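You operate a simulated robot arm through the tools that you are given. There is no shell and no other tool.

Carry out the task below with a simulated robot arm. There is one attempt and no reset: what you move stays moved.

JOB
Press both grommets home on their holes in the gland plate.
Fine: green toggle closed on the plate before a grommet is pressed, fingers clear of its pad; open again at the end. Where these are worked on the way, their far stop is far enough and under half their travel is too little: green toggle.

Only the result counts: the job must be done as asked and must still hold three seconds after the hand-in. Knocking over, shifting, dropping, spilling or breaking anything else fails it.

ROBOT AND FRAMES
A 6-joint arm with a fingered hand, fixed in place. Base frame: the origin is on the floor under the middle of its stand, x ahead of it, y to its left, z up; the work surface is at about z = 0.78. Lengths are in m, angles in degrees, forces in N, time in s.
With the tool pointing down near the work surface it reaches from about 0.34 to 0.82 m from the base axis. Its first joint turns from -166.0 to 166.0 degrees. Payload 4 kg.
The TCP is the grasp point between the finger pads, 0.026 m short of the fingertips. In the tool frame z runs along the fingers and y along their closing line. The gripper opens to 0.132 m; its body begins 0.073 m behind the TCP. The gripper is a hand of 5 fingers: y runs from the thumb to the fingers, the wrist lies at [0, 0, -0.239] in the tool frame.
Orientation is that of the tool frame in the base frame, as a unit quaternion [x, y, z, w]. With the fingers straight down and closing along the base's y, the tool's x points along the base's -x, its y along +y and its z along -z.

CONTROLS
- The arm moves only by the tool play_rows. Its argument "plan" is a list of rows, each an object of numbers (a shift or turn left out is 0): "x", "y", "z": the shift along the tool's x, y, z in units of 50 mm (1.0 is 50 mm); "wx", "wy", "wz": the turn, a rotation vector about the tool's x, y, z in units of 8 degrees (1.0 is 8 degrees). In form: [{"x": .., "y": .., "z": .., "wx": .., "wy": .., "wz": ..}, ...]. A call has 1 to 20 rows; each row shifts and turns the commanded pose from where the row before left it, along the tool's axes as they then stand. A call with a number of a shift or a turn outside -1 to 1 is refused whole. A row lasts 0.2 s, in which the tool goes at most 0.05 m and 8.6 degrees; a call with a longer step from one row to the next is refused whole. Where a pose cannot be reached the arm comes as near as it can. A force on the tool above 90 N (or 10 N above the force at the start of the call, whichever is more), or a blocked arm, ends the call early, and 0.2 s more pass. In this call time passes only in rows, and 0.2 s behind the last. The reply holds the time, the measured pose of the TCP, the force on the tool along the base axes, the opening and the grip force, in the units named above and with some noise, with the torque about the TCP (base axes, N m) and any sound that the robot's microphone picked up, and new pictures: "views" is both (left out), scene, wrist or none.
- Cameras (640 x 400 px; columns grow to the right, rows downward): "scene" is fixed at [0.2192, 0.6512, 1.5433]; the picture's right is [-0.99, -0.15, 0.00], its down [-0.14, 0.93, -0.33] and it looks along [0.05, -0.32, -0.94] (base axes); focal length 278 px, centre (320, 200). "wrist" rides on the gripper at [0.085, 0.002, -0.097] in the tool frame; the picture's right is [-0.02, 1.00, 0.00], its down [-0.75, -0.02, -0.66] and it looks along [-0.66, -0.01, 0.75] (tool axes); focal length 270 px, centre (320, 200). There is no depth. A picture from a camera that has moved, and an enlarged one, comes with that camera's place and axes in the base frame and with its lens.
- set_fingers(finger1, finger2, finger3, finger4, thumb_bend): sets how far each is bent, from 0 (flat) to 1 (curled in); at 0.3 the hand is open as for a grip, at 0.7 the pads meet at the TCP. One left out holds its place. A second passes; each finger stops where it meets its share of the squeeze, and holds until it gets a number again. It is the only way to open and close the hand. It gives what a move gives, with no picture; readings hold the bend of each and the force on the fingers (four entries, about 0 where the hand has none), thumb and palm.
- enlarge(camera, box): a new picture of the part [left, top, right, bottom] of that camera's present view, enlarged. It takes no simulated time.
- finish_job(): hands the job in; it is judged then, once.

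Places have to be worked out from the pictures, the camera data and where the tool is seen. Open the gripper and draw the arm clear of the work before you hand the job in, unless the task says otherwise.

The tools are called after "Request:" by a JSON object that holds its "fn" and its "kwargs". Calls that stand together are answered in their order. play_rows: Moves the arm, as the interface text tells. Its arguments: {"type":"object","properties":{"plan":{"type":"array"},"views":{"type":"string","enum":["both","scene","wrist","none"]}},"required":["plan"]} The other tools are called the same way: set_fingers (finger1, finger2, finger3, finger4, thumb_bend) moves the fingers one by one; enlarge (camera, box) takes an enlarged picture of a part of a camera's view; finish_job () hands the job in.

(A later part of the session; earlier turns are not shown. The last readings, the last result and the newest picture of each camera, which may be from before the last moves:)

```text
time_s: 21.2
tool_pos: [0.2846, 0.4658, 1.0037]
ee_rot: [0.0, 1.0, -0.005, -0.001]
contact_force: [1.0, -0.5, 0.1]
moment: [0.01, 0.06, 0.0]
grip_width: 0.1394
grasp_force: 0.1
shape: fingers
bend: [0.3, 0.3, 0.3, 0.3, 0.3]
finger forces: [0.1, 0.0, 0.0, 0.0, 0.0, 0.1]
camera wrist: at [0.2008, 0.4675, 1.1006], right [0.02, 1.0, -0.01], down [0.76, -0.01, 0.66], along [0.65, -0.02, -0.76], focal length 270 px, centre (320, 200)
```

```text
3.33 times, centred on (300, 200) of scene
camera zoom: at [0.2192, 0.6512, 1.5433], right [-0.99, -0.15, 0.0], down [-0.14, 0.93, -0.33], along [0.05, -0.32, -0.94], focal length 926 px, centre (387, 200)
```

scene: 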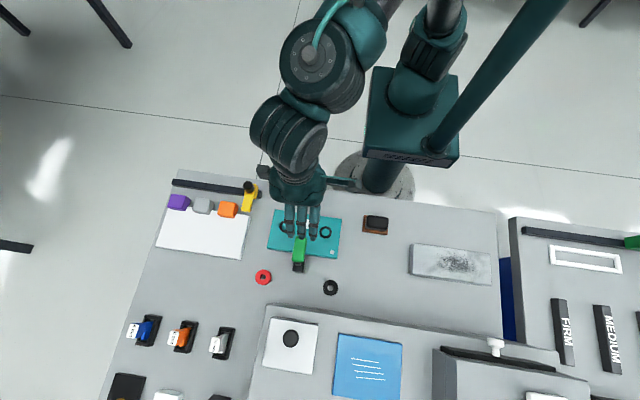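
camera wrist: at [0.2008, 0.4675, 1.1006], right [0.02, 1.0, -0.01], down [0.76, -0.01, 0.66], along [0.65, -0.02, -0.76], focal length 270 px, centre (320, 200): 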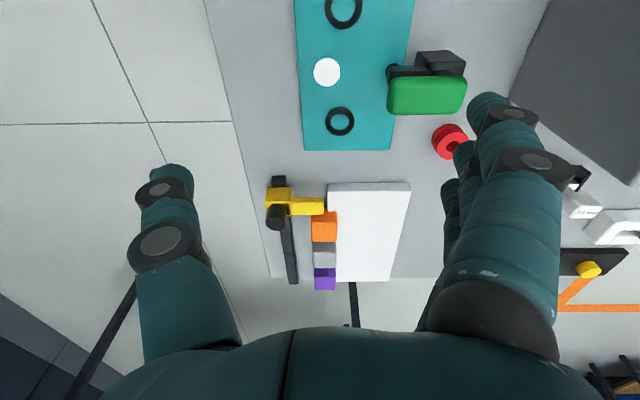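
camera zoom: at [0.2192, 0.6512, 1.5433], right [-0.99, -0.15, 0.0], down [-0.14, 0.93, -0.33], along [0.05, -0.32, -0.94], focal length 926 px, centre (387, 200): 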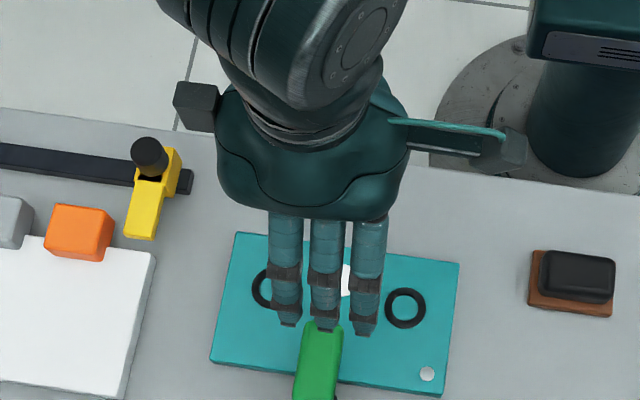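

The visible fingers sit at tool x of about +0.037, +0.011 and -0.015, with the thumb near 0, so fingers 2 and 3 plus the thumb should straddle a grommet centred at the TCP. I'll turn the hand 30° about its axis, so the fingers stay clear of the box corner and toggle, and go above the red grommet.

Request:
{"fn": "play_rows", "kwargs": {"plan": [{"wz": 0.9375}, {"wz": 0.9375}, {"wz": 0.9375}, {"wz": 0.9375}, {"y": 0.734, "x": 0.016}, {"y": 0.734, "x": 0.016}, {"y": 0.734, "x": 0.016}, {"y": 0.734, "x": 0.016}, {"y": 0.734, "x": 0.016}], "views": "both"}}

```text
time_s: 23.2
tool_pos: [0.3755, 0.6308, 0.9992]
ee_rot: [0.259, 0.966, -0.004, -0.001]
contact_force: [0.2, -0.9, 0.3]
moment: [-0.01, 0.03, -0.02]
grip_width: 0.1392
grasp_force: 0.0
shape: fingers
bend: [0.3, 0.3, 0.3, 0.3, 0.3]
finger forces: [0.1, 0.0, 0.1, 0.0, 0.0, 0.0]
camera wrist: at [0.3031, 0.6752, 1.0956], right [0.52, 0.86, -0.01], down [0.65, -0.38, 0.66], along [0.56, -0.35, -0.75], focal length 270 px, centre (320, 200)
```

scene: 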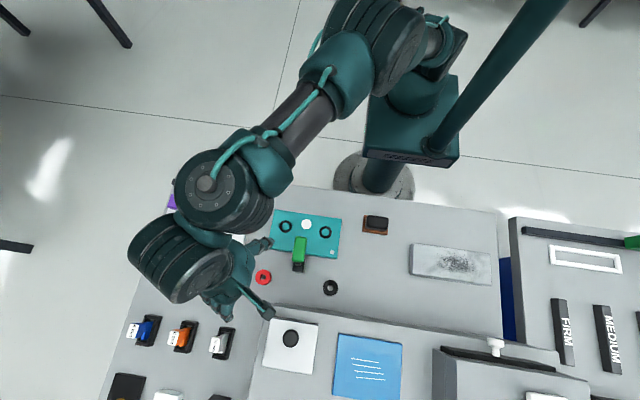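
wrist: 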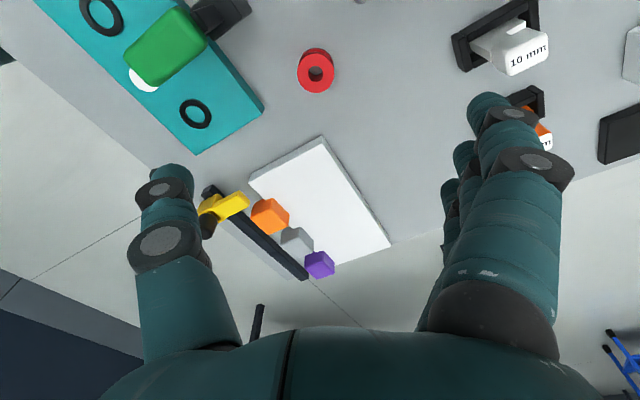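

The red grommet is almost directly beneath the TCP (pixel 315,70 versus about 319,72 expected). I'll descend to about z 0.87 with a small correction and re-check.

Request:
{"fn": "play_rows", "kwargs": {"plan": [{"y": -0.08, "z": 0.6}, {"z": 0.7}, {"z": 0.7}, {"z": 0.6}], "views": "wrist"}}

Request:
{"fn": "enlarge", "kwargs": {"camera": "wrist", "box": [240, 60, 400, 200]}}

```text
time_s: 24.2
tool_pos: [0.3736, 0.6251, 0.8702]
ee_rot: [0.259, 0.966, -0.004, -0.001]
contact_force: [-0.4, 0.3, -0.3]
moment: [-0.01, -0.02, 0.01]
grip_width: 0.1396
grasp_force: 0.0
shape: fingers
bend: [0.3, 0.3, 0.3, 0.3, 0.3]
finger forces: [0.1, 0.0, 0.1, 0.0, 0.1, 0.0]
camera wrist: at [0.3018, 0.6701, 0.9663], right [0.52, 0.86, -0.01], down [0.65, -0.38, 0.66], along [0.56, -0.35, -0.75], focal length 270 px, centre (320, 200)
```

wrist: 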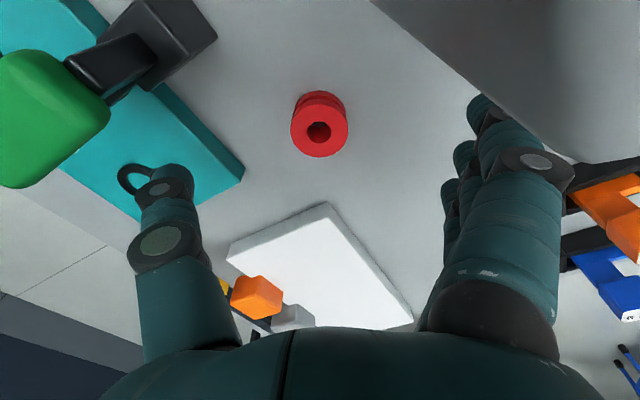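

```text
2.86 times, centred on (320, 130) of wrist
camera zoom: at [0.3018, 0.6701, 0.9663], right [0.52, 0.86, -0.01], down [0.65, -0.38, 0.66], along [0.56, -0.35, -0.75], focal length 772 px, centre (320, 400)
```

zoom: 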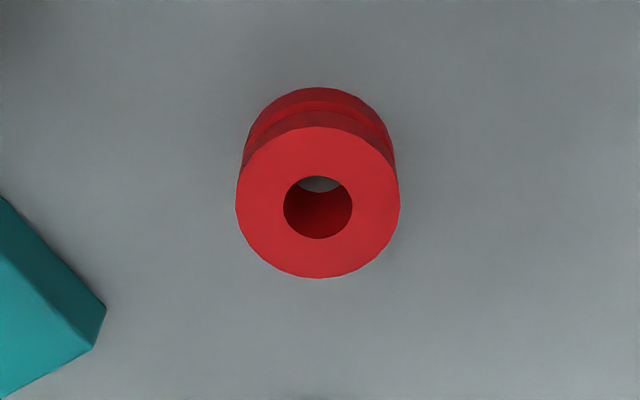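

Triangulating the top face puts the red grommet at about (0.369, 0.627), roughly 0.03 tall and 0.038 wide. Before going lower I'll pre-close the hand partly so the thumb stays clear of the plate edge.

Request:
{"fn": "set_fingers", "kwargs": {"finger1": 0.4, "finger2": 0.45, "finger3": 0.45, "finger4": 0.4, "thumb_bend": 0.45}}

Request:
{"fn": "play_rows", "kwargs": {"plan": [{"x": 0.1, "z": 0.3}, {"z": 0.0}], "views": "both"}}

Request:
{"fn": "enlarge", "kwargs": {"camera": "wrist", "box": [160, 60, 480, 260]}}

Request:
{"fn": "enlarge", "kwargs": {"camera": "scene", "box": [200, 220, 320, 340]}}

```text
time_s: 25.2
tool_pos: [0.3743, 0.6258, 0.8697]
ee_rot: [0.259, 0.966, -0.005, -0.002]
contact_force: [-0.4, -0.5, 0.0]
moment: [-0.04, 0.0, 0.0]
grip_width: 0.0998
grasp_force: 0.2
shape: fingers
bend: [0.4, 0.45, 0.45, 0.4, 0.45]
finger forces: [0.0, 0.1, 0.0, 0.0, 0.0, 0.0]
```

```text
time_s: 25.8
tool_pos: [0.3688, 0.6285, 0.8568]
ee_rot: [0.258, 0.966, -0.004, -0.001]
contact_force: [0.7, -0.4, -0.9]
moment: [-0.04, -0.02, -0.01]
grip_width: 0.1
grasp_force: 0.1
shape: fingers
bend: [0.4, 0.45, 0.45, 0.4, 0.45]
finger forces: [0.1, 0.0, 0.0, 0.1, 0.0, 0.0]
camera wrist: at [0.297, 0.672, 0.9534], right [0.52, 0.86, -0.01], down [0.65, -0.38, 0.66], along [0.56, -0.35, -0.75], focal length 270 px, centre (320, 200)
```

scene: 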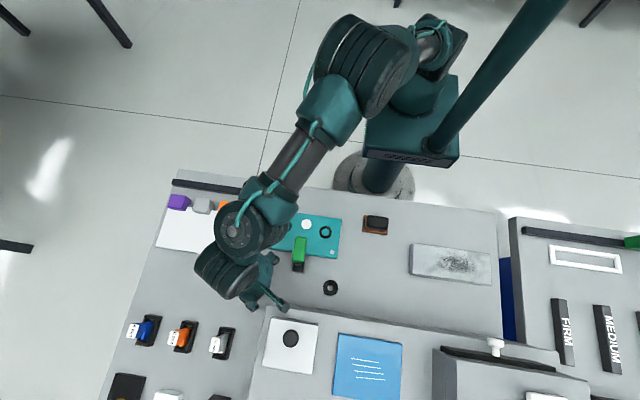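
wrist: 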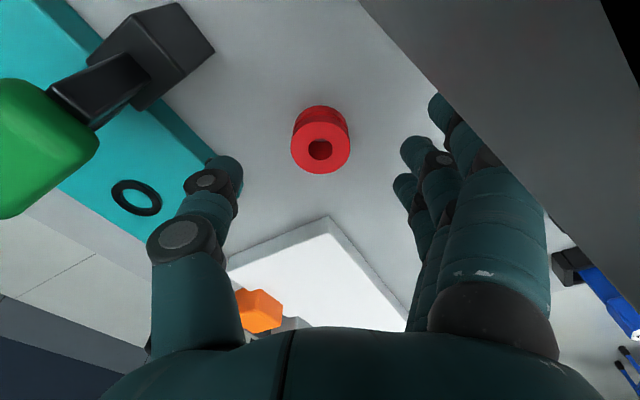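

```text
2.00 times, centred on (320, 160) of wrist
camera zoom: at [0.297, 0.672, 0.9534], right [0.52, 0.86, -0.01], down [0.65, -0.38, 0.66], along [0.56, -0.35, -0.75], focal length 541 px, centre (320, 280)
```

zoom: 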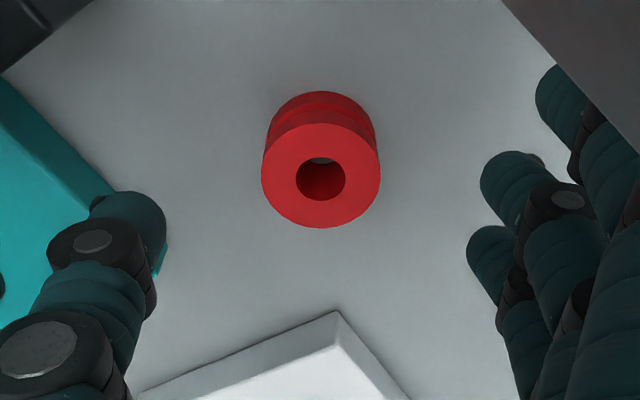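

```text
3.33 times, centred on (260, 280) of scene
camera zoom: at [0.2192, 0.6512, 1.5433], right [-0.99, -0.15, 0.0], down [-0.14, 0.93, -0.33], along [0.05, -0.32, -0.94], focal length 926 px, centre (520, -67)
```

zoom: 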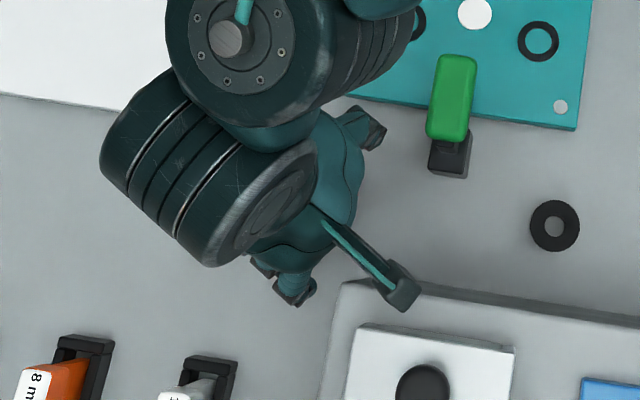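

The grommet is centred (top at z≈0.81), but at 30° the wrist camera body would come down against the box wall. I'll turn back to about 15°, which clears both the camera and the fingers.

Request:
{"fn": "play_rows", "kwargs": {"plan": [{"wz": -0.9375}, {"wz": -0.9375}], "views": "both"}}

Request:
{"fn": "enlarge", "kwargs": {"camera": "wrist", "box": [160, 60, 480, 260]}}

Request:
{"fn": "enlarge", "kwargs": {"camera": "scene", "box": [200, 220, 320, 340]}}

```text
time_s: 26.4
tool_pos: [0.3674, 0.627, 0.8572]
ee_rot: [0.13, 0.991, -0.004, -0.001]
contact_force: [0.3, 0.1, 0.3]
moment: [0.02, 0.0, -0.01]
grip_width: 0.0998
grasp_force: 0.1
shape: fingers
bend: [0.4, 0.45, 0.45, 0.4, 0.45]
finger forces: [0.0, 0.0, 0.0, 0.0, 0.0, 0.1]
camera wrist: at [0.2869, 0.651, 0.9531], right [0.28, 0.96, -0.01], down [0.73, -0.2, 0.66], along [0.63, -0.19, -0.75], focal length 270 px, centre (320, 200)
```

scene: 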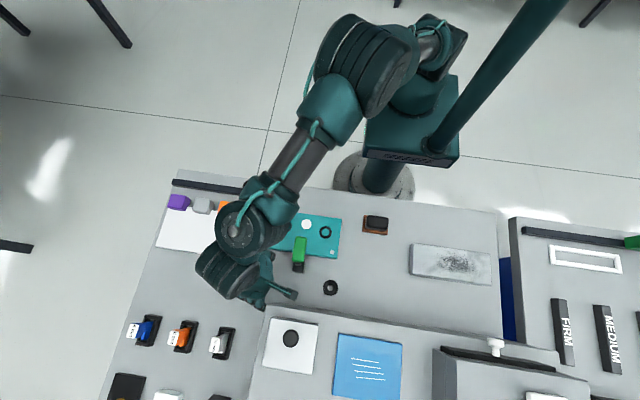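
wrist: 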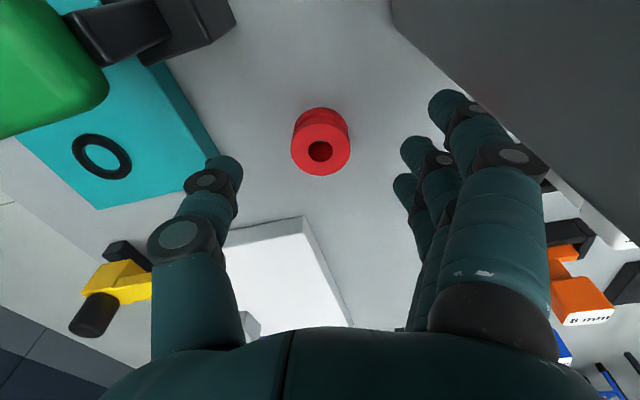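

```text
2.00 times, centred on (320, 160) of wrist
camera zoom: at [0.2869, 0.651, 0.9531], right [0.28, 0.96, -0.01], down [0.73, -0.2, 0.66], along [0.63, -0.19, -0.75], focal length 541 px, centre (320, 280)
```

zoom: 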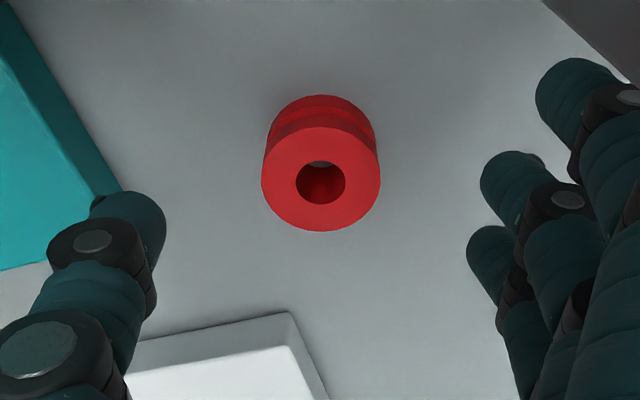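

```text
3.33 times, centred on (260, 280) of scene
camera zoom: at [0.2192, 0.6512, 1.5433], right [-0.99, -0.15, 0.0], down [-0.14, 0.93, -0.33], along [0.05, -0.32, -0.94], focal length 926 px, centre (520, -67)
```

zoom: 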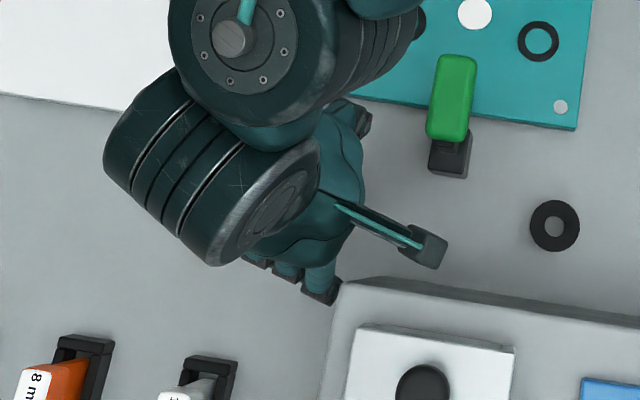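

The camera and fingers are now clear of the box, and the thumb clears the plate edge by about 1 cm. I'll descend to grasp height, with fingertips just above the table.

Request:
{"fn": "play_rows", "kwargs": {"plan": [{"z": 0.3}, {"z": 0.3}, {"z": 0.2}], "views": "wrist"}}

```text
time_s: 27.2
tool_pos: [0.3687, 0.6244, 0.8178]
ee_rot: [0.13, 0.992, -0.004, -0.001]
contact_force: [-0.1, 0.3, 0.8]
moment: [-0.02, 0.0, 0.0]
grip_width: 0.0999
grasp_force: 0.0
shape: fingers
bend: [0.4, 0.45, 0.45, 0.4, 0.45]
finger forces: [0.1, 0.0, 0.1, 0.0, 0.1, 0.0]
camera wrist: at [0.2869, 0.6491, 0.9143], right [0.28, 0.96, -0.01], down [0.73, -0.2, 0.66], along [0.63, -0.19, -0.75], focal length 270 px, centre (320, 200)
```

wrist: 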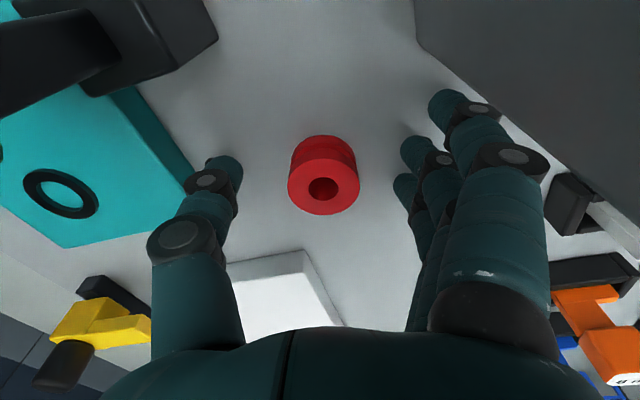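

The grommet sits within 2 mm of the TCP. I'll close fingers 2 and 3 and the thumb on it.

Request:
{"fn": "set_fingers", "kwargs": {"finger2": 0.75, "finger3": 0.75, "thumb_bend": 0.75}}

Request:
{"fn": "enlarge", "kwargs": {"camera": "wrist", "box": [200, 80, 480, 280]}}

```text
time_s: 28.2
tool_pos: [0.3682, 0.6248, 0.8182]
ee_rot: [0.131, 0.991, -0.004, -0.001]
contact_force: [0.3, 0.8, -0.2]
moment: [-0.01, 0.01, 0.03]
grip_width: 0.0744
grasp_force: 20.1
shape: fingers
bend: [0.4, 0.65, 0.61, 0.4, 0.65]
finger forces: [0.0, 8.8, 11.1, 0.0, 19.5, 0.1]
```

```text
2.00 times, centred on (340, 180) of wrist
camera zoom: at [0.2869, 0.6492, 0.9144], right [0.28, 0.96, -0.01], down [0.73, -0.2, 0.66], along [0.63, -0.19, -0.75], focal length 541 px, centre (280, 240)
```

zoom: 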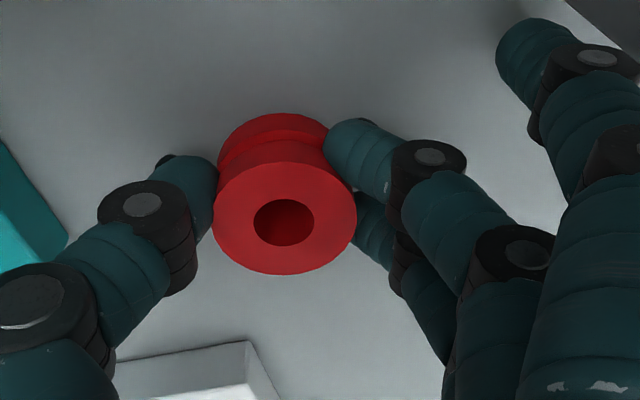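

The grip holds at about 20 N on three contacts. I'll lift straight up and check that the grommet stays in hand.

Request:
{"fn": "play_rows", "kwargs": {"plan": [{"z": -0.2}, {"z": -0.5}, {"z": -0.6}, {"z": -0.6}], "views": "both"}}

Request:
{"fn": "enlarge", "kwargs": {"camera": "wrist", "box": [200, 80, 480, 280]}}

```text
time_s: 29.2
tool_pos: [0.3697, 0.6288, 0.9126]
ee_rot: [0.131, 0.991, -0.005, -0.002]
contact_force: [-0.6, -0.2, -0.1]
moment: [-0.04, 0.01, 0.01]
grip_width: 0.0741
grasp_force: 19.7
shape: fingers
bend: [0.4, 0.65, 0.61, 0.4, 0.65]
finger forces: [0.0, 8.9, 11.2, 0.0, 19.4, 0.0]
camera wrist: at [0.2885, 0.6527, 1.0099], right [0.28, 0.96, -0.01], down [0.73, -0.2, 0.66], along [0.63, -0.19, -0.75], focal length 270 px, centre (320, 200)
```

scene: 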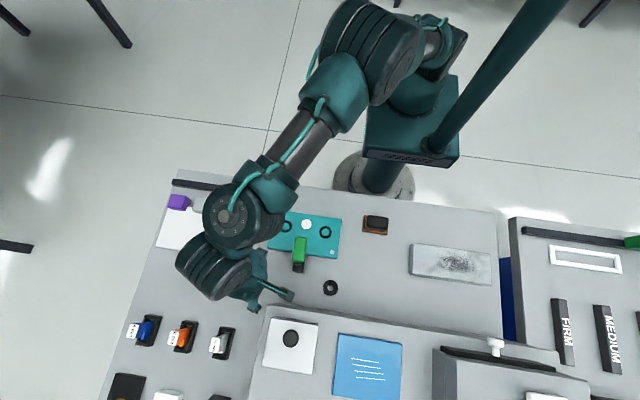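
wrist: 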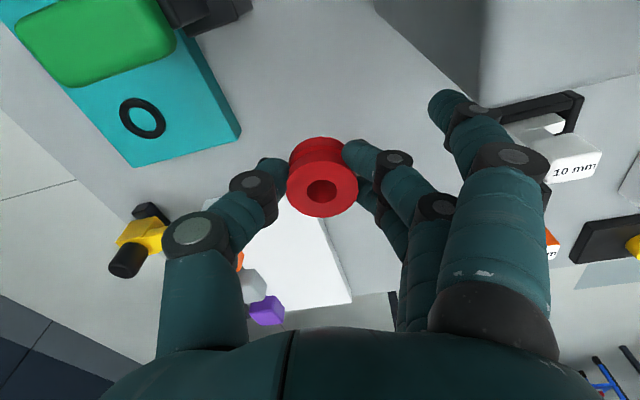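

```text
2.00 times, centred on (340, 180) of wrist
camera zoom: at [0.2885, 0.6527, 1.0099], right [0.28, 0.96, -0.01], down [0.73, -0.2, 0.66], along [0.63, -0.19, -0.75], focal length 541 px, centre (280, 240)
```

zoom: 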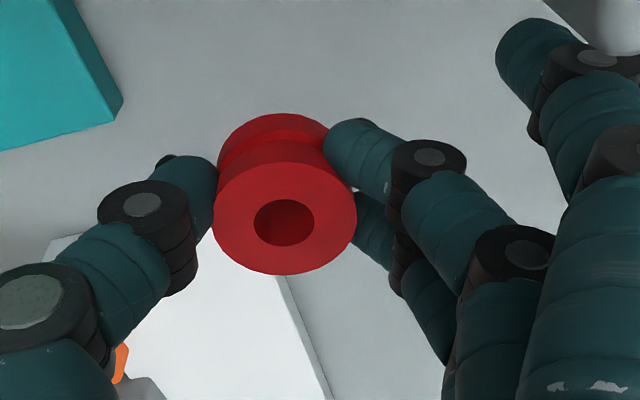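

The grommet is held upright, its centre within about 1.5 mm of the TCP. I'll enlarge the left hole in this view for a fresh position estimate.

Request:
{"fn": "enlarge", "kwargs": {"camera": "wrist", "box": [60, 60, 260, 180]}}

Request:
{"fn": "enlarge", "kwargs": {"camera": "scene", "box": [260, 200, 350, 280]}}

```text
3.20 times, centred on (160, 120) of wrist
camera zoom: at [0.2885, 0.6527, 1.0099], right [0.28, 0.96, -0.01], down [0.73, -0.2, 0.66], along [0.63, -0.19, -0.75], focal length 865 px, centre (832, 456)
```

zoom: 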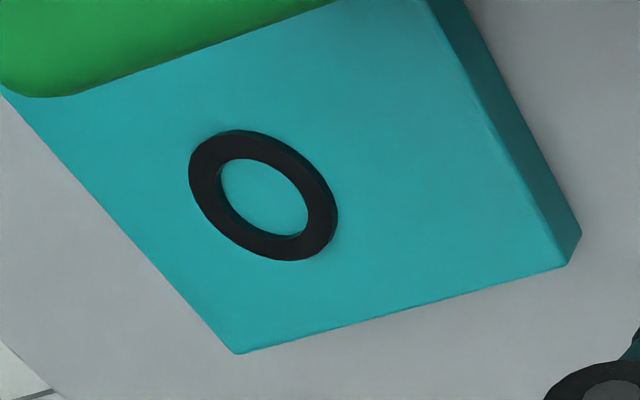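

```text
5.00 times, centred on (305, 240) of scene
camera zoom: at [0.2192, 0.6512, 1.5433], right [-0.99, -0.15, 0.0], down [-0.14, 0.93, -0.33], along [0.05, -0.32, -0.94], focal length 1389 px, centre (395, 0)
```

zoom: 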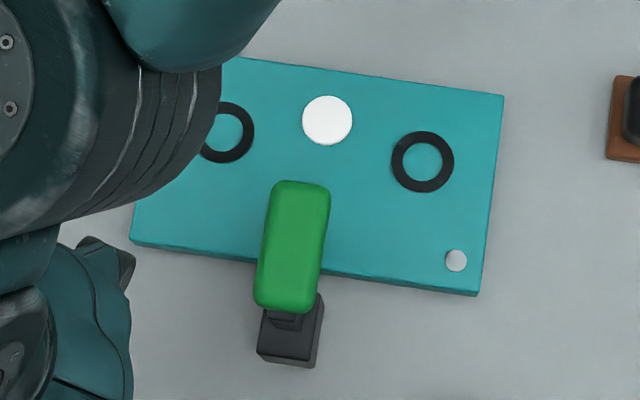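

The ring on the plate is a raised collar centred near (0.341, 0.484). I'll carry the red grommet to hover above it and turn to 30°, so finger 1 stays clear of the closed toggle.

Request:
{"fn": "play_rows", "kwargs": {"plan": [{"x": -0.044, "y": -0.7425, "z": 0.03}, {"x": -0.044, "y": -0.7425, "z": 0.03}, {"x": -0.044, "y": -0.7425, "z": 0.03}, {"x": -0.044, "y": -0.7425, "z": 0.03}, {"wz": 0.9375}, {"wz": 0.9375}, {"z": 0.0}], "views": "both"}}

Request:
{"fn": "enlarge", "kwargs": {"camera": "wrist", "box": [200, 60, 480, 260]}}

```text
time_s: 30.8
tool_pos: [0.3391, 0.4816, 0.9074]
ee_rot: [0.259, 0.966, -0.004, -0.001]
contact_force: [-0.4, -0.2, -0.5]
moment: [0.0, 0.0, 0.01]
grip_width: 0.0744
grasp_force: 20.1
shape: fingers
bend: [0.4, 0.65, 0.61, 0.4, 0.65]
finger forces: [0.0, 8.8, 11.2, 0.1, 19.3, 0.1]
camera wrist: at [0.2667, 0.5267, 1.0044], right [0.52, 0.86, -0.01], down [0.65, -0.38, 0.66], along [0.56, -0.35, -0.75], focal length 270 px, centre (320, 200)
```

scene: 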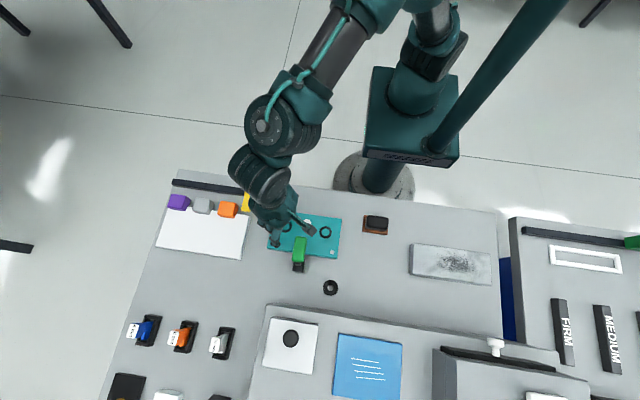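
wrist: 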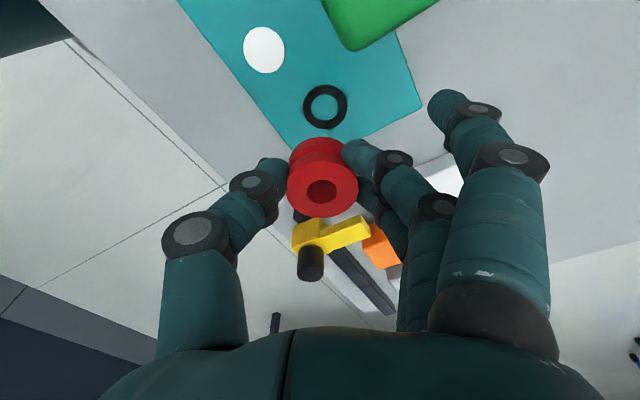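

```text
2.00 times, centred on (340, 160) of wrist
camera zoom: at [0.2667, 0.5267, 1.0044], right [0.52, 0.86, -0.01], down [0.65, -0.38, 0.66], along [0.56, -0.35, -0.75], focal length 541 px, centre (280, 280)
```

zoom: 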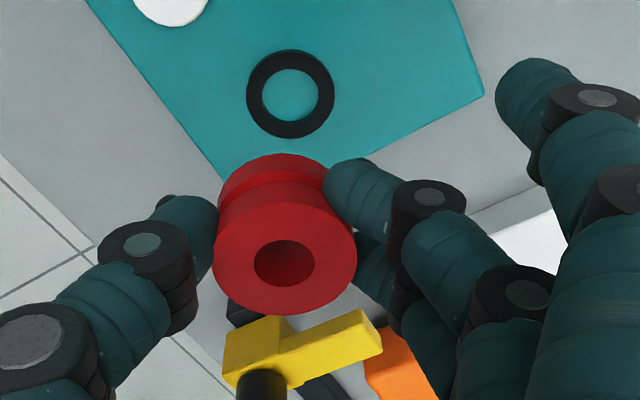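

Re-fitting both views, the grommet is about 20 mm tall and sits about 7 mm off-centre along tool x in the grip; the ring is at about (0.3415, 0.485). I'll shift to align them and descend until the grommet is just above the ring.

Request:
{"fn": "play_rows", "kwargs": {"plan": [{"x": 0.14, "y": 0.056, "z": 0.35}, {"z": 0.4}, {"z": 0.4}], "views": "wrist"}}

Request:
{"fn": "enlarge", "kwargs": {"camera": "wrist", "box": [220, 80, 420, 230]}}

```text
time_s: 31.6
tool_pos: [0.3337, 0.4861, 0.8495]
ee_rot: [0.259, 0.966, -0.004, -0.002]
contact_force: [0.6, -0.1, -0.7]
moment: [0.03, -0.02, 0.02]
grip_width: 0.0739
grasp_force: 19.7
shape: fingers
bend: [0.4, 0.65, 0.61, 0.4, 0.65]
finger forces: [0.0, 8.9, 11.2, 0.0, 19.4, 0.0]
camera wrist: at [0.2614, 0.5302, 0.9459], right [0.52, 0.86, -0.01], down [0.65, -0.38, 0.66], along [0.56, -0.35, -0.75], focal length 270 px, centre (320, 200)
```

wrist: 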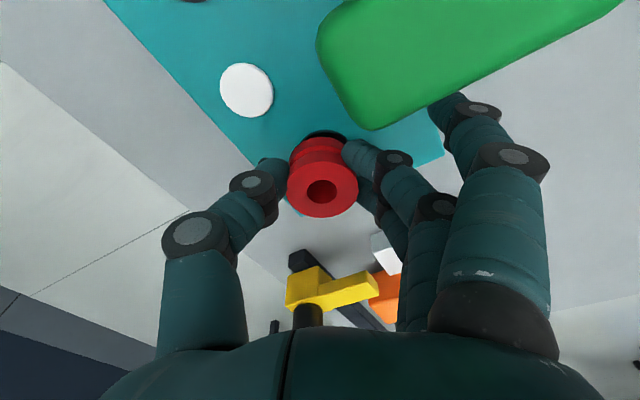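

```text
2.67 times, centred on (320, 155) of wrist
camera zoom: at [0.2614, 0.5302, 0.9459], right [0.52, 0.86, -0.01], down [0.65, -0.38, 0.66], along [0.56, -0.35, -0.75], focal length 721 px, centre (320, 320)
```

zoom: 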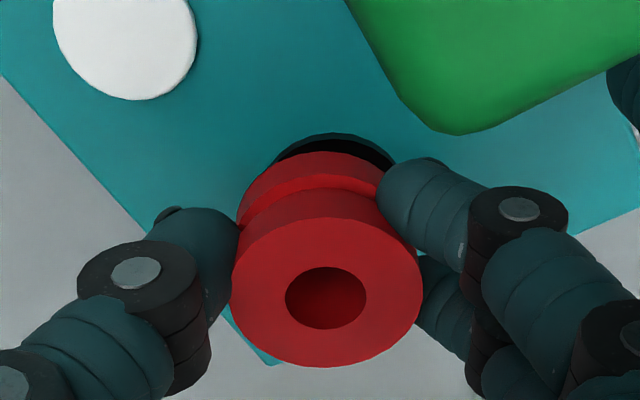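

The ring crescent shows just past the grommet; I estimate a residual offset of about -1.3 mm in x and +1.7 mm in y (tool axes). I'll correct that and lower gently until contact.

Request:
{"fn": "play_rows", "kwargs": {"plan": [{"x": -0.026, "y": 0.034, "z": 0.1}, {"z": 0.08}, {"z": 0.06}], "views": "wrist"}}

Request:
{"fn": "enlarge", "kwargs": {"camera": "wrist", "box": [220, 80, 420, 230]}}

```text
time_s: 32.4
tool_pos: [0.3352, 0.4886, 0.8386]
ee_rot: [0.257, 0.966, -0.004, 0.0]
contact_force: [-2.3, 1.1, 7.5]
moment: [0.08, 0.0, -0.01]
grip_width: 0.075
grasp_force: 20.9
shape: fingers
bend: [0.4, 0.67, 0.62, 0.4, 0.65]
finger forces: [0.1, 9.6, 11.1, 0.0, 21.0, 0.1]
heard: snap
camera wrist: at [0.2633, 0.5319, 0.9349], right [0.52, 0.86, -0.01], down [0.65, -0.38, 0.66], along [0.56, -0.35, -0.75], focal length 270 px, centre (320, 200)
```

wrist: 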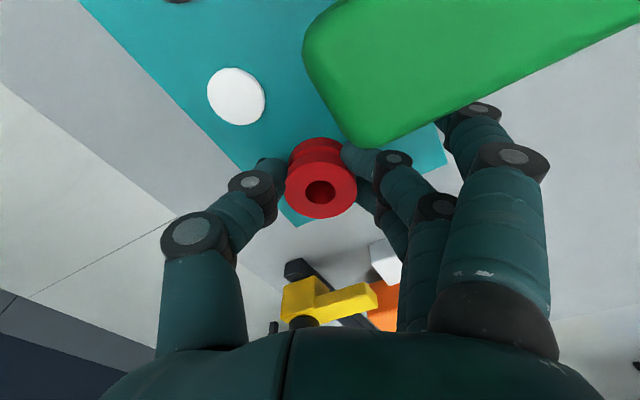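

```text
2.67 times, centred on (320, 155) of wrist
camera zoom: at [0.2633, 0.5319, 0.9349], right [0.52, 0.86, -0.01], down [0.65, -0.38, 0.66], along [0.56, -0.35, -0.75], focal length 721 px, centre (320, 320)
```

zoom: 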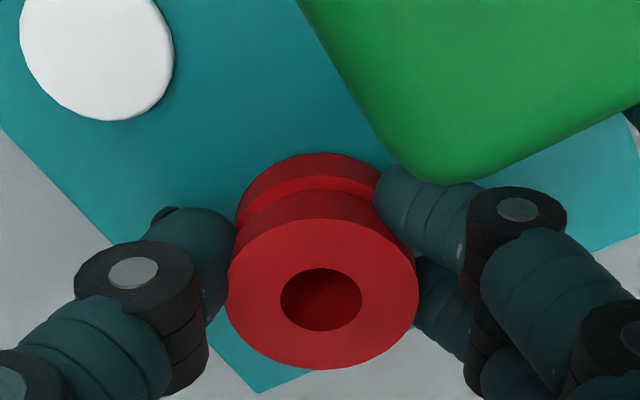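

I heard a "snap" at about 7.5 N, so the grommet has engaged the collar. I'll push down a little more while still holding it, to see whether it is fully home.

Request:
{"fn": "play_rows", "kwargs": {"plan": [{"z": 0.04}, {"z": 0.04}], "views": "none"}}

```text
time_s: 33.0
tool_pos: [0.3364, 0.4885, 0.8364]
ee_rot: [0.258, 0.966, -0.003, -0.001]
contact_force: [-5.7, -0.6, 36.9]
moment: [-0.13, 0.02, 0.0]
grip_width: 0.0761
grasp_force: 25.1
shape: fingers
bend: [0.4, 0.7, 0.65, 0.4, 0.67]
finger forces: [0.0, 11.3, 12.7, 0.0, 26.9, 0.0]
```

It resists firmly now (37 N over 2 mm), which is consistent with being seated. I'll relieve the force, open the fingers and lift clear to inspect it.

Request:
{"fn": "play_rows", "kwargs": {"plan": [{"z": -0.05}], "views": "none"}}

Request:
{"fn": "set_fingers", "kwargs": {"finger2": 0.45, "finger3": 0.45, "thumb_bend": 0.45}}

Request:
{"fn": "play_rows", "kwargs": {"plan": [{"z": -0.3}, {"z": -0.5}, {"z": -0.6}, {"z": -0.6}], "views": "both"}}

Request:
{"fn": "enlarge", "kwargs": {"camera": "wrist", "box": [220, 40, 420, 190]}}

Request:
{"fn": "enlarge", "kwargs": {"camera": "scene", "box": [260, 200, 350, 280]}}

```text
time_s: 33.4
tool_pos: [0.3357, 0.4876, 0.8365]
ee_rot: [0.259, 0.966, -0.004, 0.0]
contact_force: [-0.8, 3.7, 24.0]
moment: [0.09, -0.12, 0.01]
grip_width: 0.0751
grasp_force: 23.2
shape: fingers
bend: [0.4, 0.7, 0.65, 0.4, 0.67]
finger forces: [0.1, 11.7, 13.3, 0.0, 20.7, 0.0]
```

```text
time_s: 34.4
tool_pos: [0.3356, 0.4868, 0.8347]
ee_rot: [0.259, 0.966, -0.004, 0.0]
contact_force: [-0.1, -0.6, 0.1]
moment: [-0.02, 0.04, 0.02]
grip_width: 0.0985
grasp_force: 0.1
shape: fingers
bend: [0.4, 0.45, 0.45, 0.4, 0.45]
finger forces: [0.0, 0.1, 0.0, 0.0, 0.0, 0.0]
```

```text
time_s: 35.4
tool_pos: [0.3346, 0.4864, 0.9361]
ee_rot: [0.259, 0.966, -0.005, -0.001]
contact_force: [0.6, 0.9, 0.2]
moment: [-0.04, -0.02, 0.0]
grip_width: 0.0988
grasp_force: 0.0
shape: fingers
bend: [0.4, 0.45, 0.45, 0.4, 0.45]
finger forces: [0.0, 0.0, 0.0, 0.0, 0.1, 0.0]
camera wrist: at [0.2632, 0.5319, 1.0329], right [0.52, 0.86, -0.01], down [0.65, -0.38, 0.66], along [0.56, -0.35, -0.75], focal length 270 px, centre (320, 200)
```

scene: 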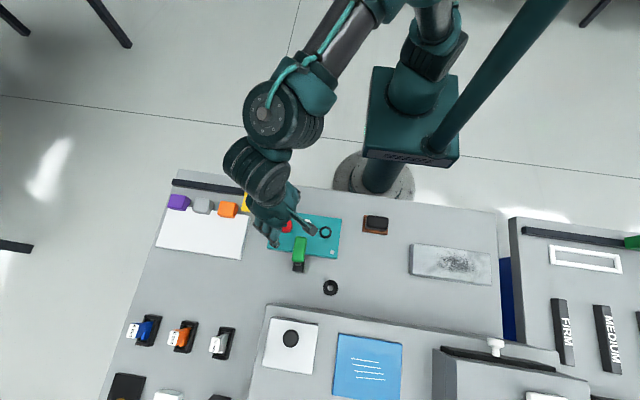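
wrist: 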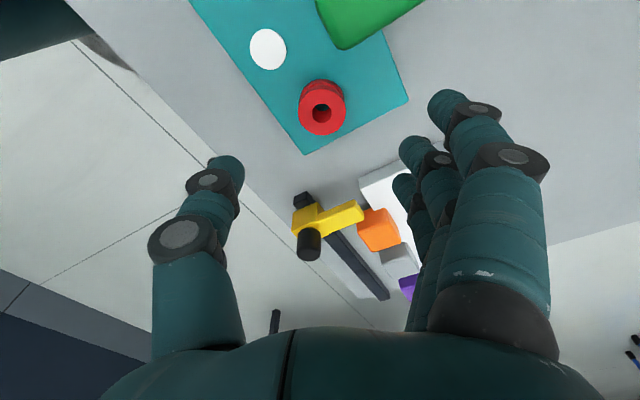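

```text
2.67 times, centred on (320, 115) of wrist
camera zoom: at [0.2632, 0.5319, 1.0329], right [0.52, 0.86, -0.01], down [0.65, -0.38, 0.66], along [0.56, -0.35, -0.75], focal length 721 px, centre (320, 427)
```

zoom: 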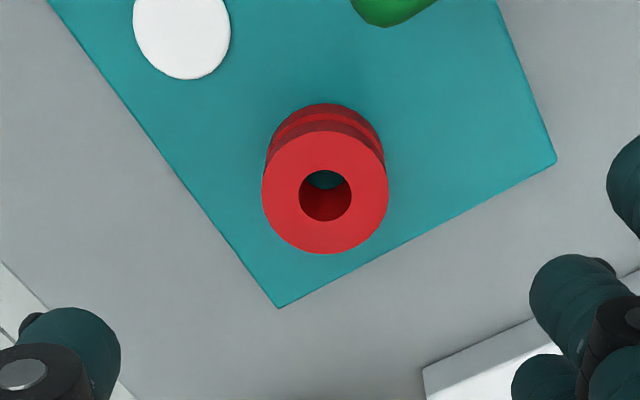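

```text
5.00 times, centred on (305, 240) of scene
camera zoom: at [0.2192, 0.6512, 1.5433], right [-0.99, -0.15, 0.0], down [-0.14, 0.93, -0.33], along [0.05, -0.32, -0.94], focal length 1389 px, centre (395, 0)
```

zoom: 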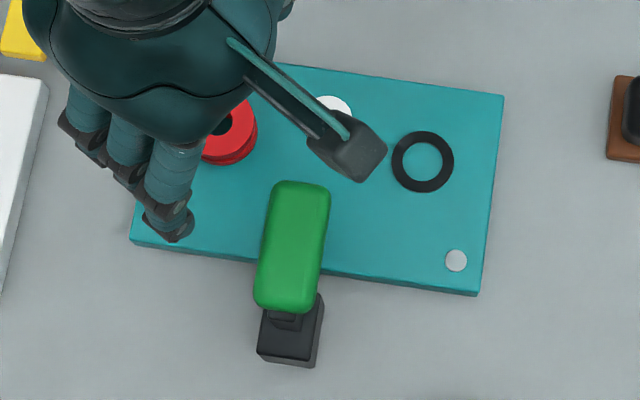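

Red is on its collar: top at z≈0.818, bottom at z≈0.798. To be sure it is home I'll press squarely on its top with a fist, with fingers curled and the thumb out of the way.

Request:
{"fn": "set_fingers", "kwargs": {"finger1": 1.0, "finger2": 1.0, "finger3": 1.0, "finger4": 1.0, "thumb_bend": 0.1}}

Request:
{"fn": "enlarge", "kwargs": {"camera": "wrist", "box": [80, 60, 480, 300]}}

Request:
{"fn": "enlarge", "kwargs": {"camera": "scene", "box": [210, 150, 350, 280]}}

```text
time_s: 36.4
tool_pos: [0.3359, 0.4872, 0.936]
ee_rot: [0.259, 0.966, -0.005, -0.001]
contact_force: [0.4, -0.1, -0.8]
moment: [0.0, -0.01, -0.02]
grip_width: 0.07
grasp_force: 0.1
shape: fingers
bend: [1.0, 1.0, 1.0, 1.0, 0.11]
finger forces: [0.0, 0.0, 0.1, 0.0, 0.0, 0.0]
```

```text
1.60 times, centred on (280, 180) of wrist
camera zoom: at [0.2633, 0.532, 1.0328], right [0.52, 0.86, -0.01], down [0.65, -0.38, 0.66], along [0.56, -0.35, -0.75], focal length 432 px, centre (384, 232)
```

zoom: 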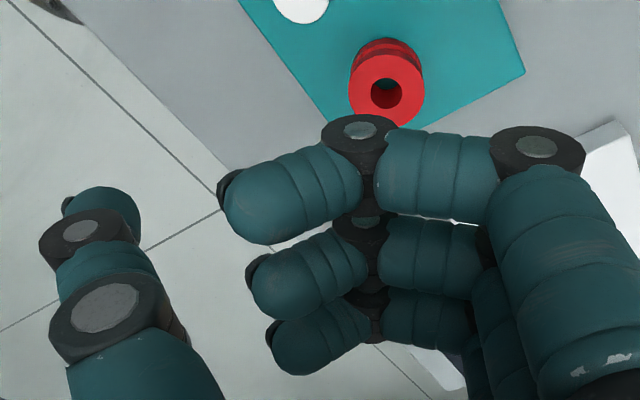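

```text
3.08 times, centred on (280, 215) of scene
camera zoom: at [0.2192, 0.6512, 1.5433], right [-0.99, -0.15, 0.0], down [-0.14, 0.93, -0.33], along [0.05, -0.32, -0.94], focal length 855 px, centre (443, 154)
```

zoom: 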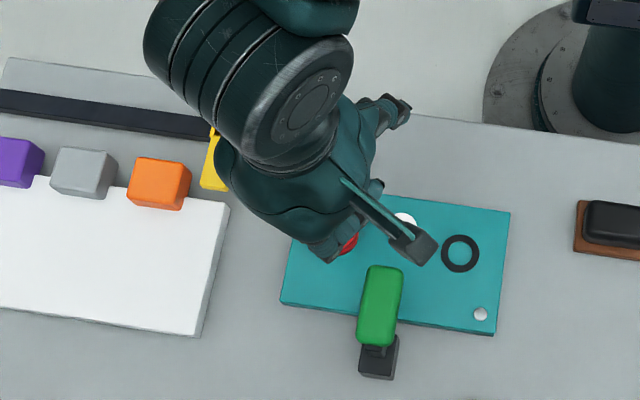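

The fist shows three fingers whose lowest joints lie near y≈-0.004 in the tool frame. I'll shift so the joints of fingers 2 and 3 are over the grommet centre, then descend and press.

Request:
{"fn": "play_rows", "kwargs": {"plan": [{"x": -0.1, "y": 0.08, "z": 0.45}, {"z": 0.5}, {"z": 0.5}, {"z": 0.35}], "views": "both"}}

Request:
{"fn": "enlarge", "kwargs": {"camera": "scene", "box": [210, 150, 350, 280]}}

```text
time_s: 37.4
tool_pos: [0.3427, 0.488, 0.8465]
ee_rot: [0.259, 0.966, -0.004, 0.0]
contact_force: [0.0, -0.3, 0.5]
moment: [0.01, 0.03, -0.03]
grip_width: 0.07
grasp_force: 0.0
shape: fingers
bend: [1.0, 1.0, 1.0, 1.0, 0.11]
finger forces: [0.0, 0.0, 0.0, 0.0, 0.1, 0.1]
camera wrist: at [0.2715, 0.5331, 0.9431], right [0.52, 0.86, -0.01], down [0.65, -0.38, 0.66], along [0.56, -0.35, -0.75], focal length 270 px, centre (320, 200)
```

scene: 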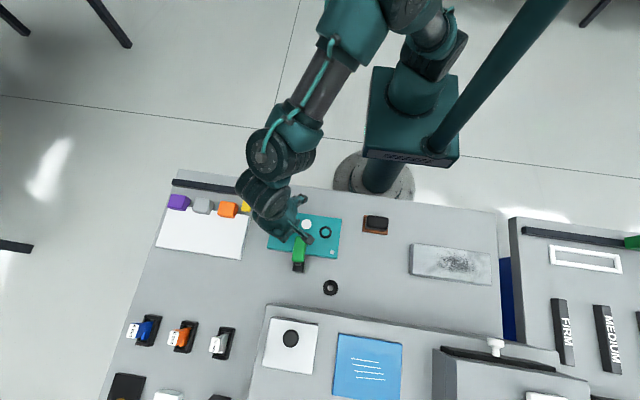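
wrist: 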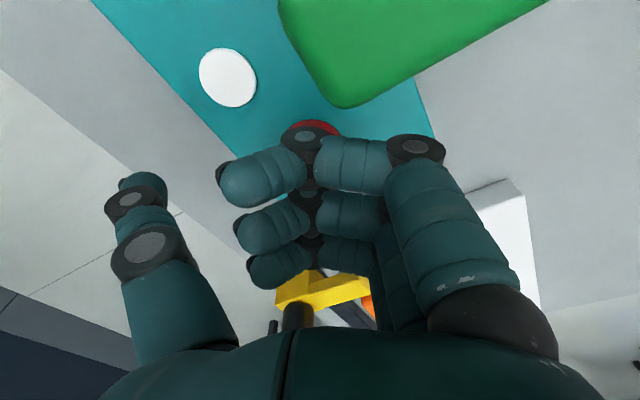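

```text
3.08 times, centred on (280, 215) of scene
camera zoom: at [0.2192, 0.6512, 1.5433], right [-0.99, -0.15, 0.0], down [-0.14, 0.93, -0.33], along [0.05, -0.32, -0.94], focal length 855 px, centre (443, 154)
```

zoom: 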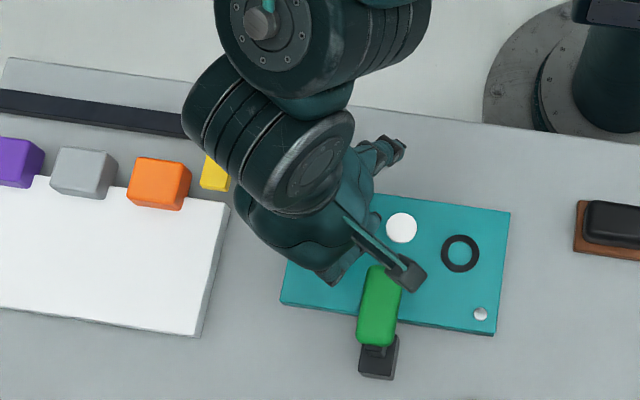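

No contact yet at z 0.8465. I'll go down in small steps and watch the force.

Request:
{"fn": "play_rows", "kwargs": {"plan": [{"z": 0.12}, {"z": 0.1}, {"z": 0.08}], "views": "none"}}

```text
time_s: 38.2
tool_pos: [0.3417, 0.4874, 0.8298]
ee_rot: [0.259, 0.966, -0.004, -0.001]
contact_force: [0.5, -0.8, 0.1]
moment: [-0.01, -0.01, -0.05]
grip_width: 0.0699
grasp_force: 0.1
shape: fingers
bend: [1.0, 1.0, 1.0, 1.0, 0.11]
finger forces: [0.1, 0.0, 0.0, 0.0, 0.0, 0.0]
```

Still free at 0.8298. I'll continue in 3 mm steps.

Request:
{"fn": "play_rows", "kwargs": {"plan": [{"z": 0.06}, {"z": 0.06}], "views": "none"}}

```text
time_s: 38.8
tool_pos: [0.3435, 0.4888, 0.8258]
ee_rot: [0.259, 0.966, -0.004, 0.0]
contact_force: [-0.2, 0.5, 0.2]
moment: [-0.02, 0.01, -0.04]
grip_width: 0.0698
grasp_force: 0.0
shape: fingers
bend: [1.0, 1.0, 1.0, 1.0, 0.11]
finger forces: [0.0, 0.0, 0.0, 0.0, 0.0, 0.0]
```

Request:
{"fn": "play_rows", "kwargs": {"plan": [{"z": 0.06}, {"z": 0.06}], "views": "wrist"}}

```text
time_s: 39.4
tool_pos: [0.3413, 0.4885, 0.8205]
ee_rot: [0.259, 0.966, -0.004, -0.001]
contact_force: [0.7, -0.9, 0.1]
moment: [0.0, -0.03, 0.01]
grip_width: 0.0702
grasp_force: 0.0
shape: fingers
bend: [1.0, 1.0, 1.0, 1.0, 0.11]
finger forces: [0.0, 0.0, 0.0, 0.0, 0.0, 0.0]
camera wrist: at [0.2694, 0.5328, 0.9168], right [0.52, 0.86, -0.01], down [0.65, -0.38, 0.66], along [0.56, -0.35, -0.75], focal length 270 px, centre (320, 200)
```

wrist: 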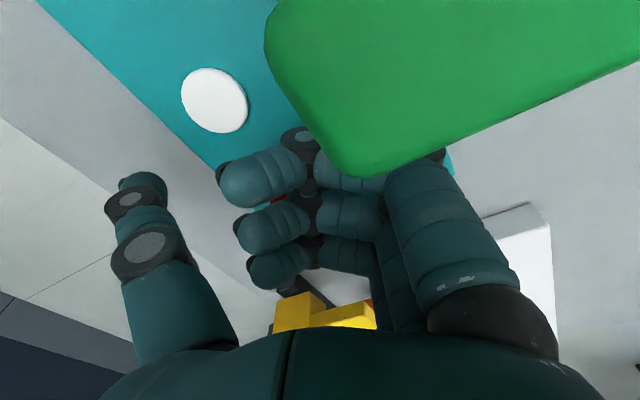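

Still no contact at 0.8205. I'll continue in 2–3 mm steps.

Request:
{"fn": "play_rows", "kwargs": {"plan": [{"z": 0.05}, {"z": 0.05}], "views": "none"}}

```text
time_s: 40.0
tool_pos: [0.3426, 0.4893, 0.8146]
ee_rot: [0.259, 0.966, -0.002, 0.0]
contact_force: [4.4, 5.5, 18.9]
moment: [-0.13, 0.09, 0.02]
grip_width: 0.0701
grasp_force: 9.7
shape: fingers
bend: [1.0, 1.0, 1.0, 1.0, 0.11]
finger forces: [0.0, 9.3, 9.3, 0.0, 0.0, 0.0]
```

Fingers 2 and 3 are in even contact, 19 N total. I'll press further toward about 50–60 N.

Request:
{"fn": "play_rows", "kwargs": {"plan": [{"z": 0.04}, {"z": 0.03}], "views": "none"}}

```text
time_s: 40.6
tool_pos: [0.3435, 0.491, 0.813]
ee_rot: [0.259, 0.966, -0.001, 0.0]
contact_force: [11.8, 14.4, 43.6]
moment: [-0.49, 0.3, 0.05]
grip_width: 0.07
grasp_force: 21.9
shape: fingers
bend: [1.0, 1.0, 1.0, 1.0, 0.11]
finger forces: [0.1, 22.0, 21.8, 0.0, 0.0, 0.0]
```

At 44 N it is rigid with no further snap, so the red grommet is home. I'll lift off and reopen the hand partway for the black grommet.

Request:
{"fn": "play_rows", "kwargs": {"plan": [{"z": -0.2}, {"z": -0.5}, {"z": -0.7}, {"z": -0.7}, {"z": -0.7}], "views": "none"}}

Request:
{"fn": "set_fingers", "kwargs": {"finger1": 0.4, "finger2": 0.45, "finger3": 0.45, "finger4": 0.4, "thumb_bend": 0.45}}

Request:
{"fn": "enlarge", "kwargs": {"camera": "wrist", "box": [220, 20, 420, 190]}}

Request:
{"fn": "enlarge", "kwargs": {"camera": "scene", "box": [260, 200, 380, 310]}}

```text
time_s: 41.8
tool_pos: [0.3439, 0.4884, 0.9513]
ee_rot: [0.258, 0.966, -0.005, -0.001]
contact_force: [-0.7, 1.0, -0.8]
moment: [0.0, -0.01, 0.03]
grip_width: 0.0699
grasp_force: 0.1
shape: fingers
bend: [1.0, 1.0, 1.0, 1.0, 0.11]
finger forces: [0.0, 0.0, 0.1, 0.1, 0.1, 0.1]
```

```text
time_s: 42.8
tool_pos: [0.3456, 0.4892, 0.9508]
ee_rot: [0.259, 0.966, -0.004, -0.001]
contact_force: [0.5, -0.1, 0.1]
moment: [0.04, 0.01, 0.02]
grip_width: 0.0993
grasp_force: 0.1
shape: fingers
bend: [0.4, 0.45, 0.45, 0.4, 0.45]
finger forces: [0.0, 0.0, 0.0, 0.0, 0.1, 0.1]
```

```text
2.35 times, centred on (320, 105) of wrist
camera zoom: at [0.2722, 0.5338, 1.0478], right [0.52, 0.86, -0.01], down [0.65, -0.38, 0.66], along [0.56, -0.35, -0.75], focal length 636 px, centre (320, 424)
```

zoom: 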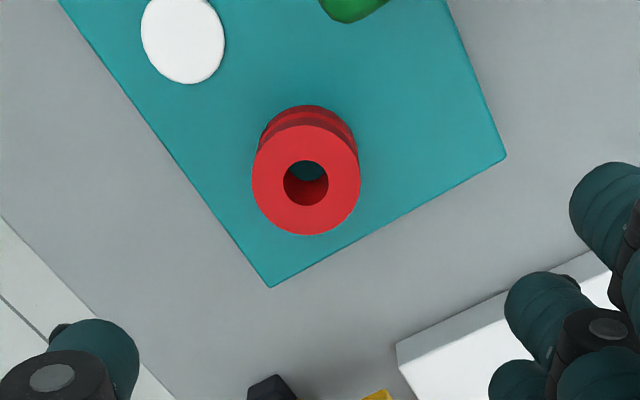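

```text
3.64 times, centred on (320, 255) of scene
camera zoom: at [0.2192, 0.6512, 1.5433], right [-0.99, -0.15, 0.0], down [-0.14, 0.93, -0.33], along [0.05, -0.32, -0.94], focal length 1010 px, centre (320, 0)
```

zoom: 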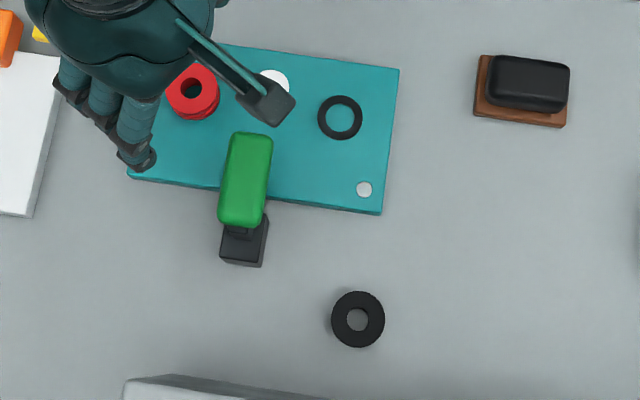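

Red looks seated. The black grommet is about 37 mm from the tall wall, too tight for a normal grasp, so I'll first drag it out with fingers 2 and 3 hooked behind it. I'll set that hand shape (finger 1 and thumb curled away) and check it.

Request:
{"fn": "set_fingers", "kwargs": {"finger1": 1.0, "finger2": 0.3, "finger3": 0.3, "finger4": 0.3, "thumb_bend": 1.0}}

Request:
{"fn": "enlarge", "kwargs": {"camera": "wrist", "box": [80, 40, 600, 340]}}

```text
time_s: 43.8
tool_pos: [0.3451, 0.4889, 0.9513]
ee_rot: [0.259, 0.966, -0.005, -0.002]
contact_force: [0.7, 0.4, -0.4]
moment: [-0.01, 0.0, 0.02]
grip_width: 0.0446
grasp_force: 0.1
shape: fingers
bend: [1.0, 0.3, 0.3, 0.3, 1.0]
finger forces: [0.0, 0.1, 0.0, 0.1, 0.1, 0.0]
```

```text
1.23 times, centred on (340, 190) of wrist
camera zoom: at [0.2722, 0.5338, 1.0478], right [0.52, 0.86, -0.01], down [0.65, -0.38, 0.66], along [0.56, -0.35, -0.75], focal length 333 px, centre (295, 212)
```

zoom: 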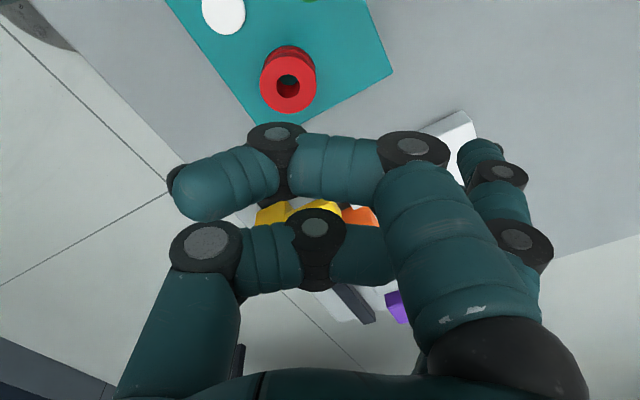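

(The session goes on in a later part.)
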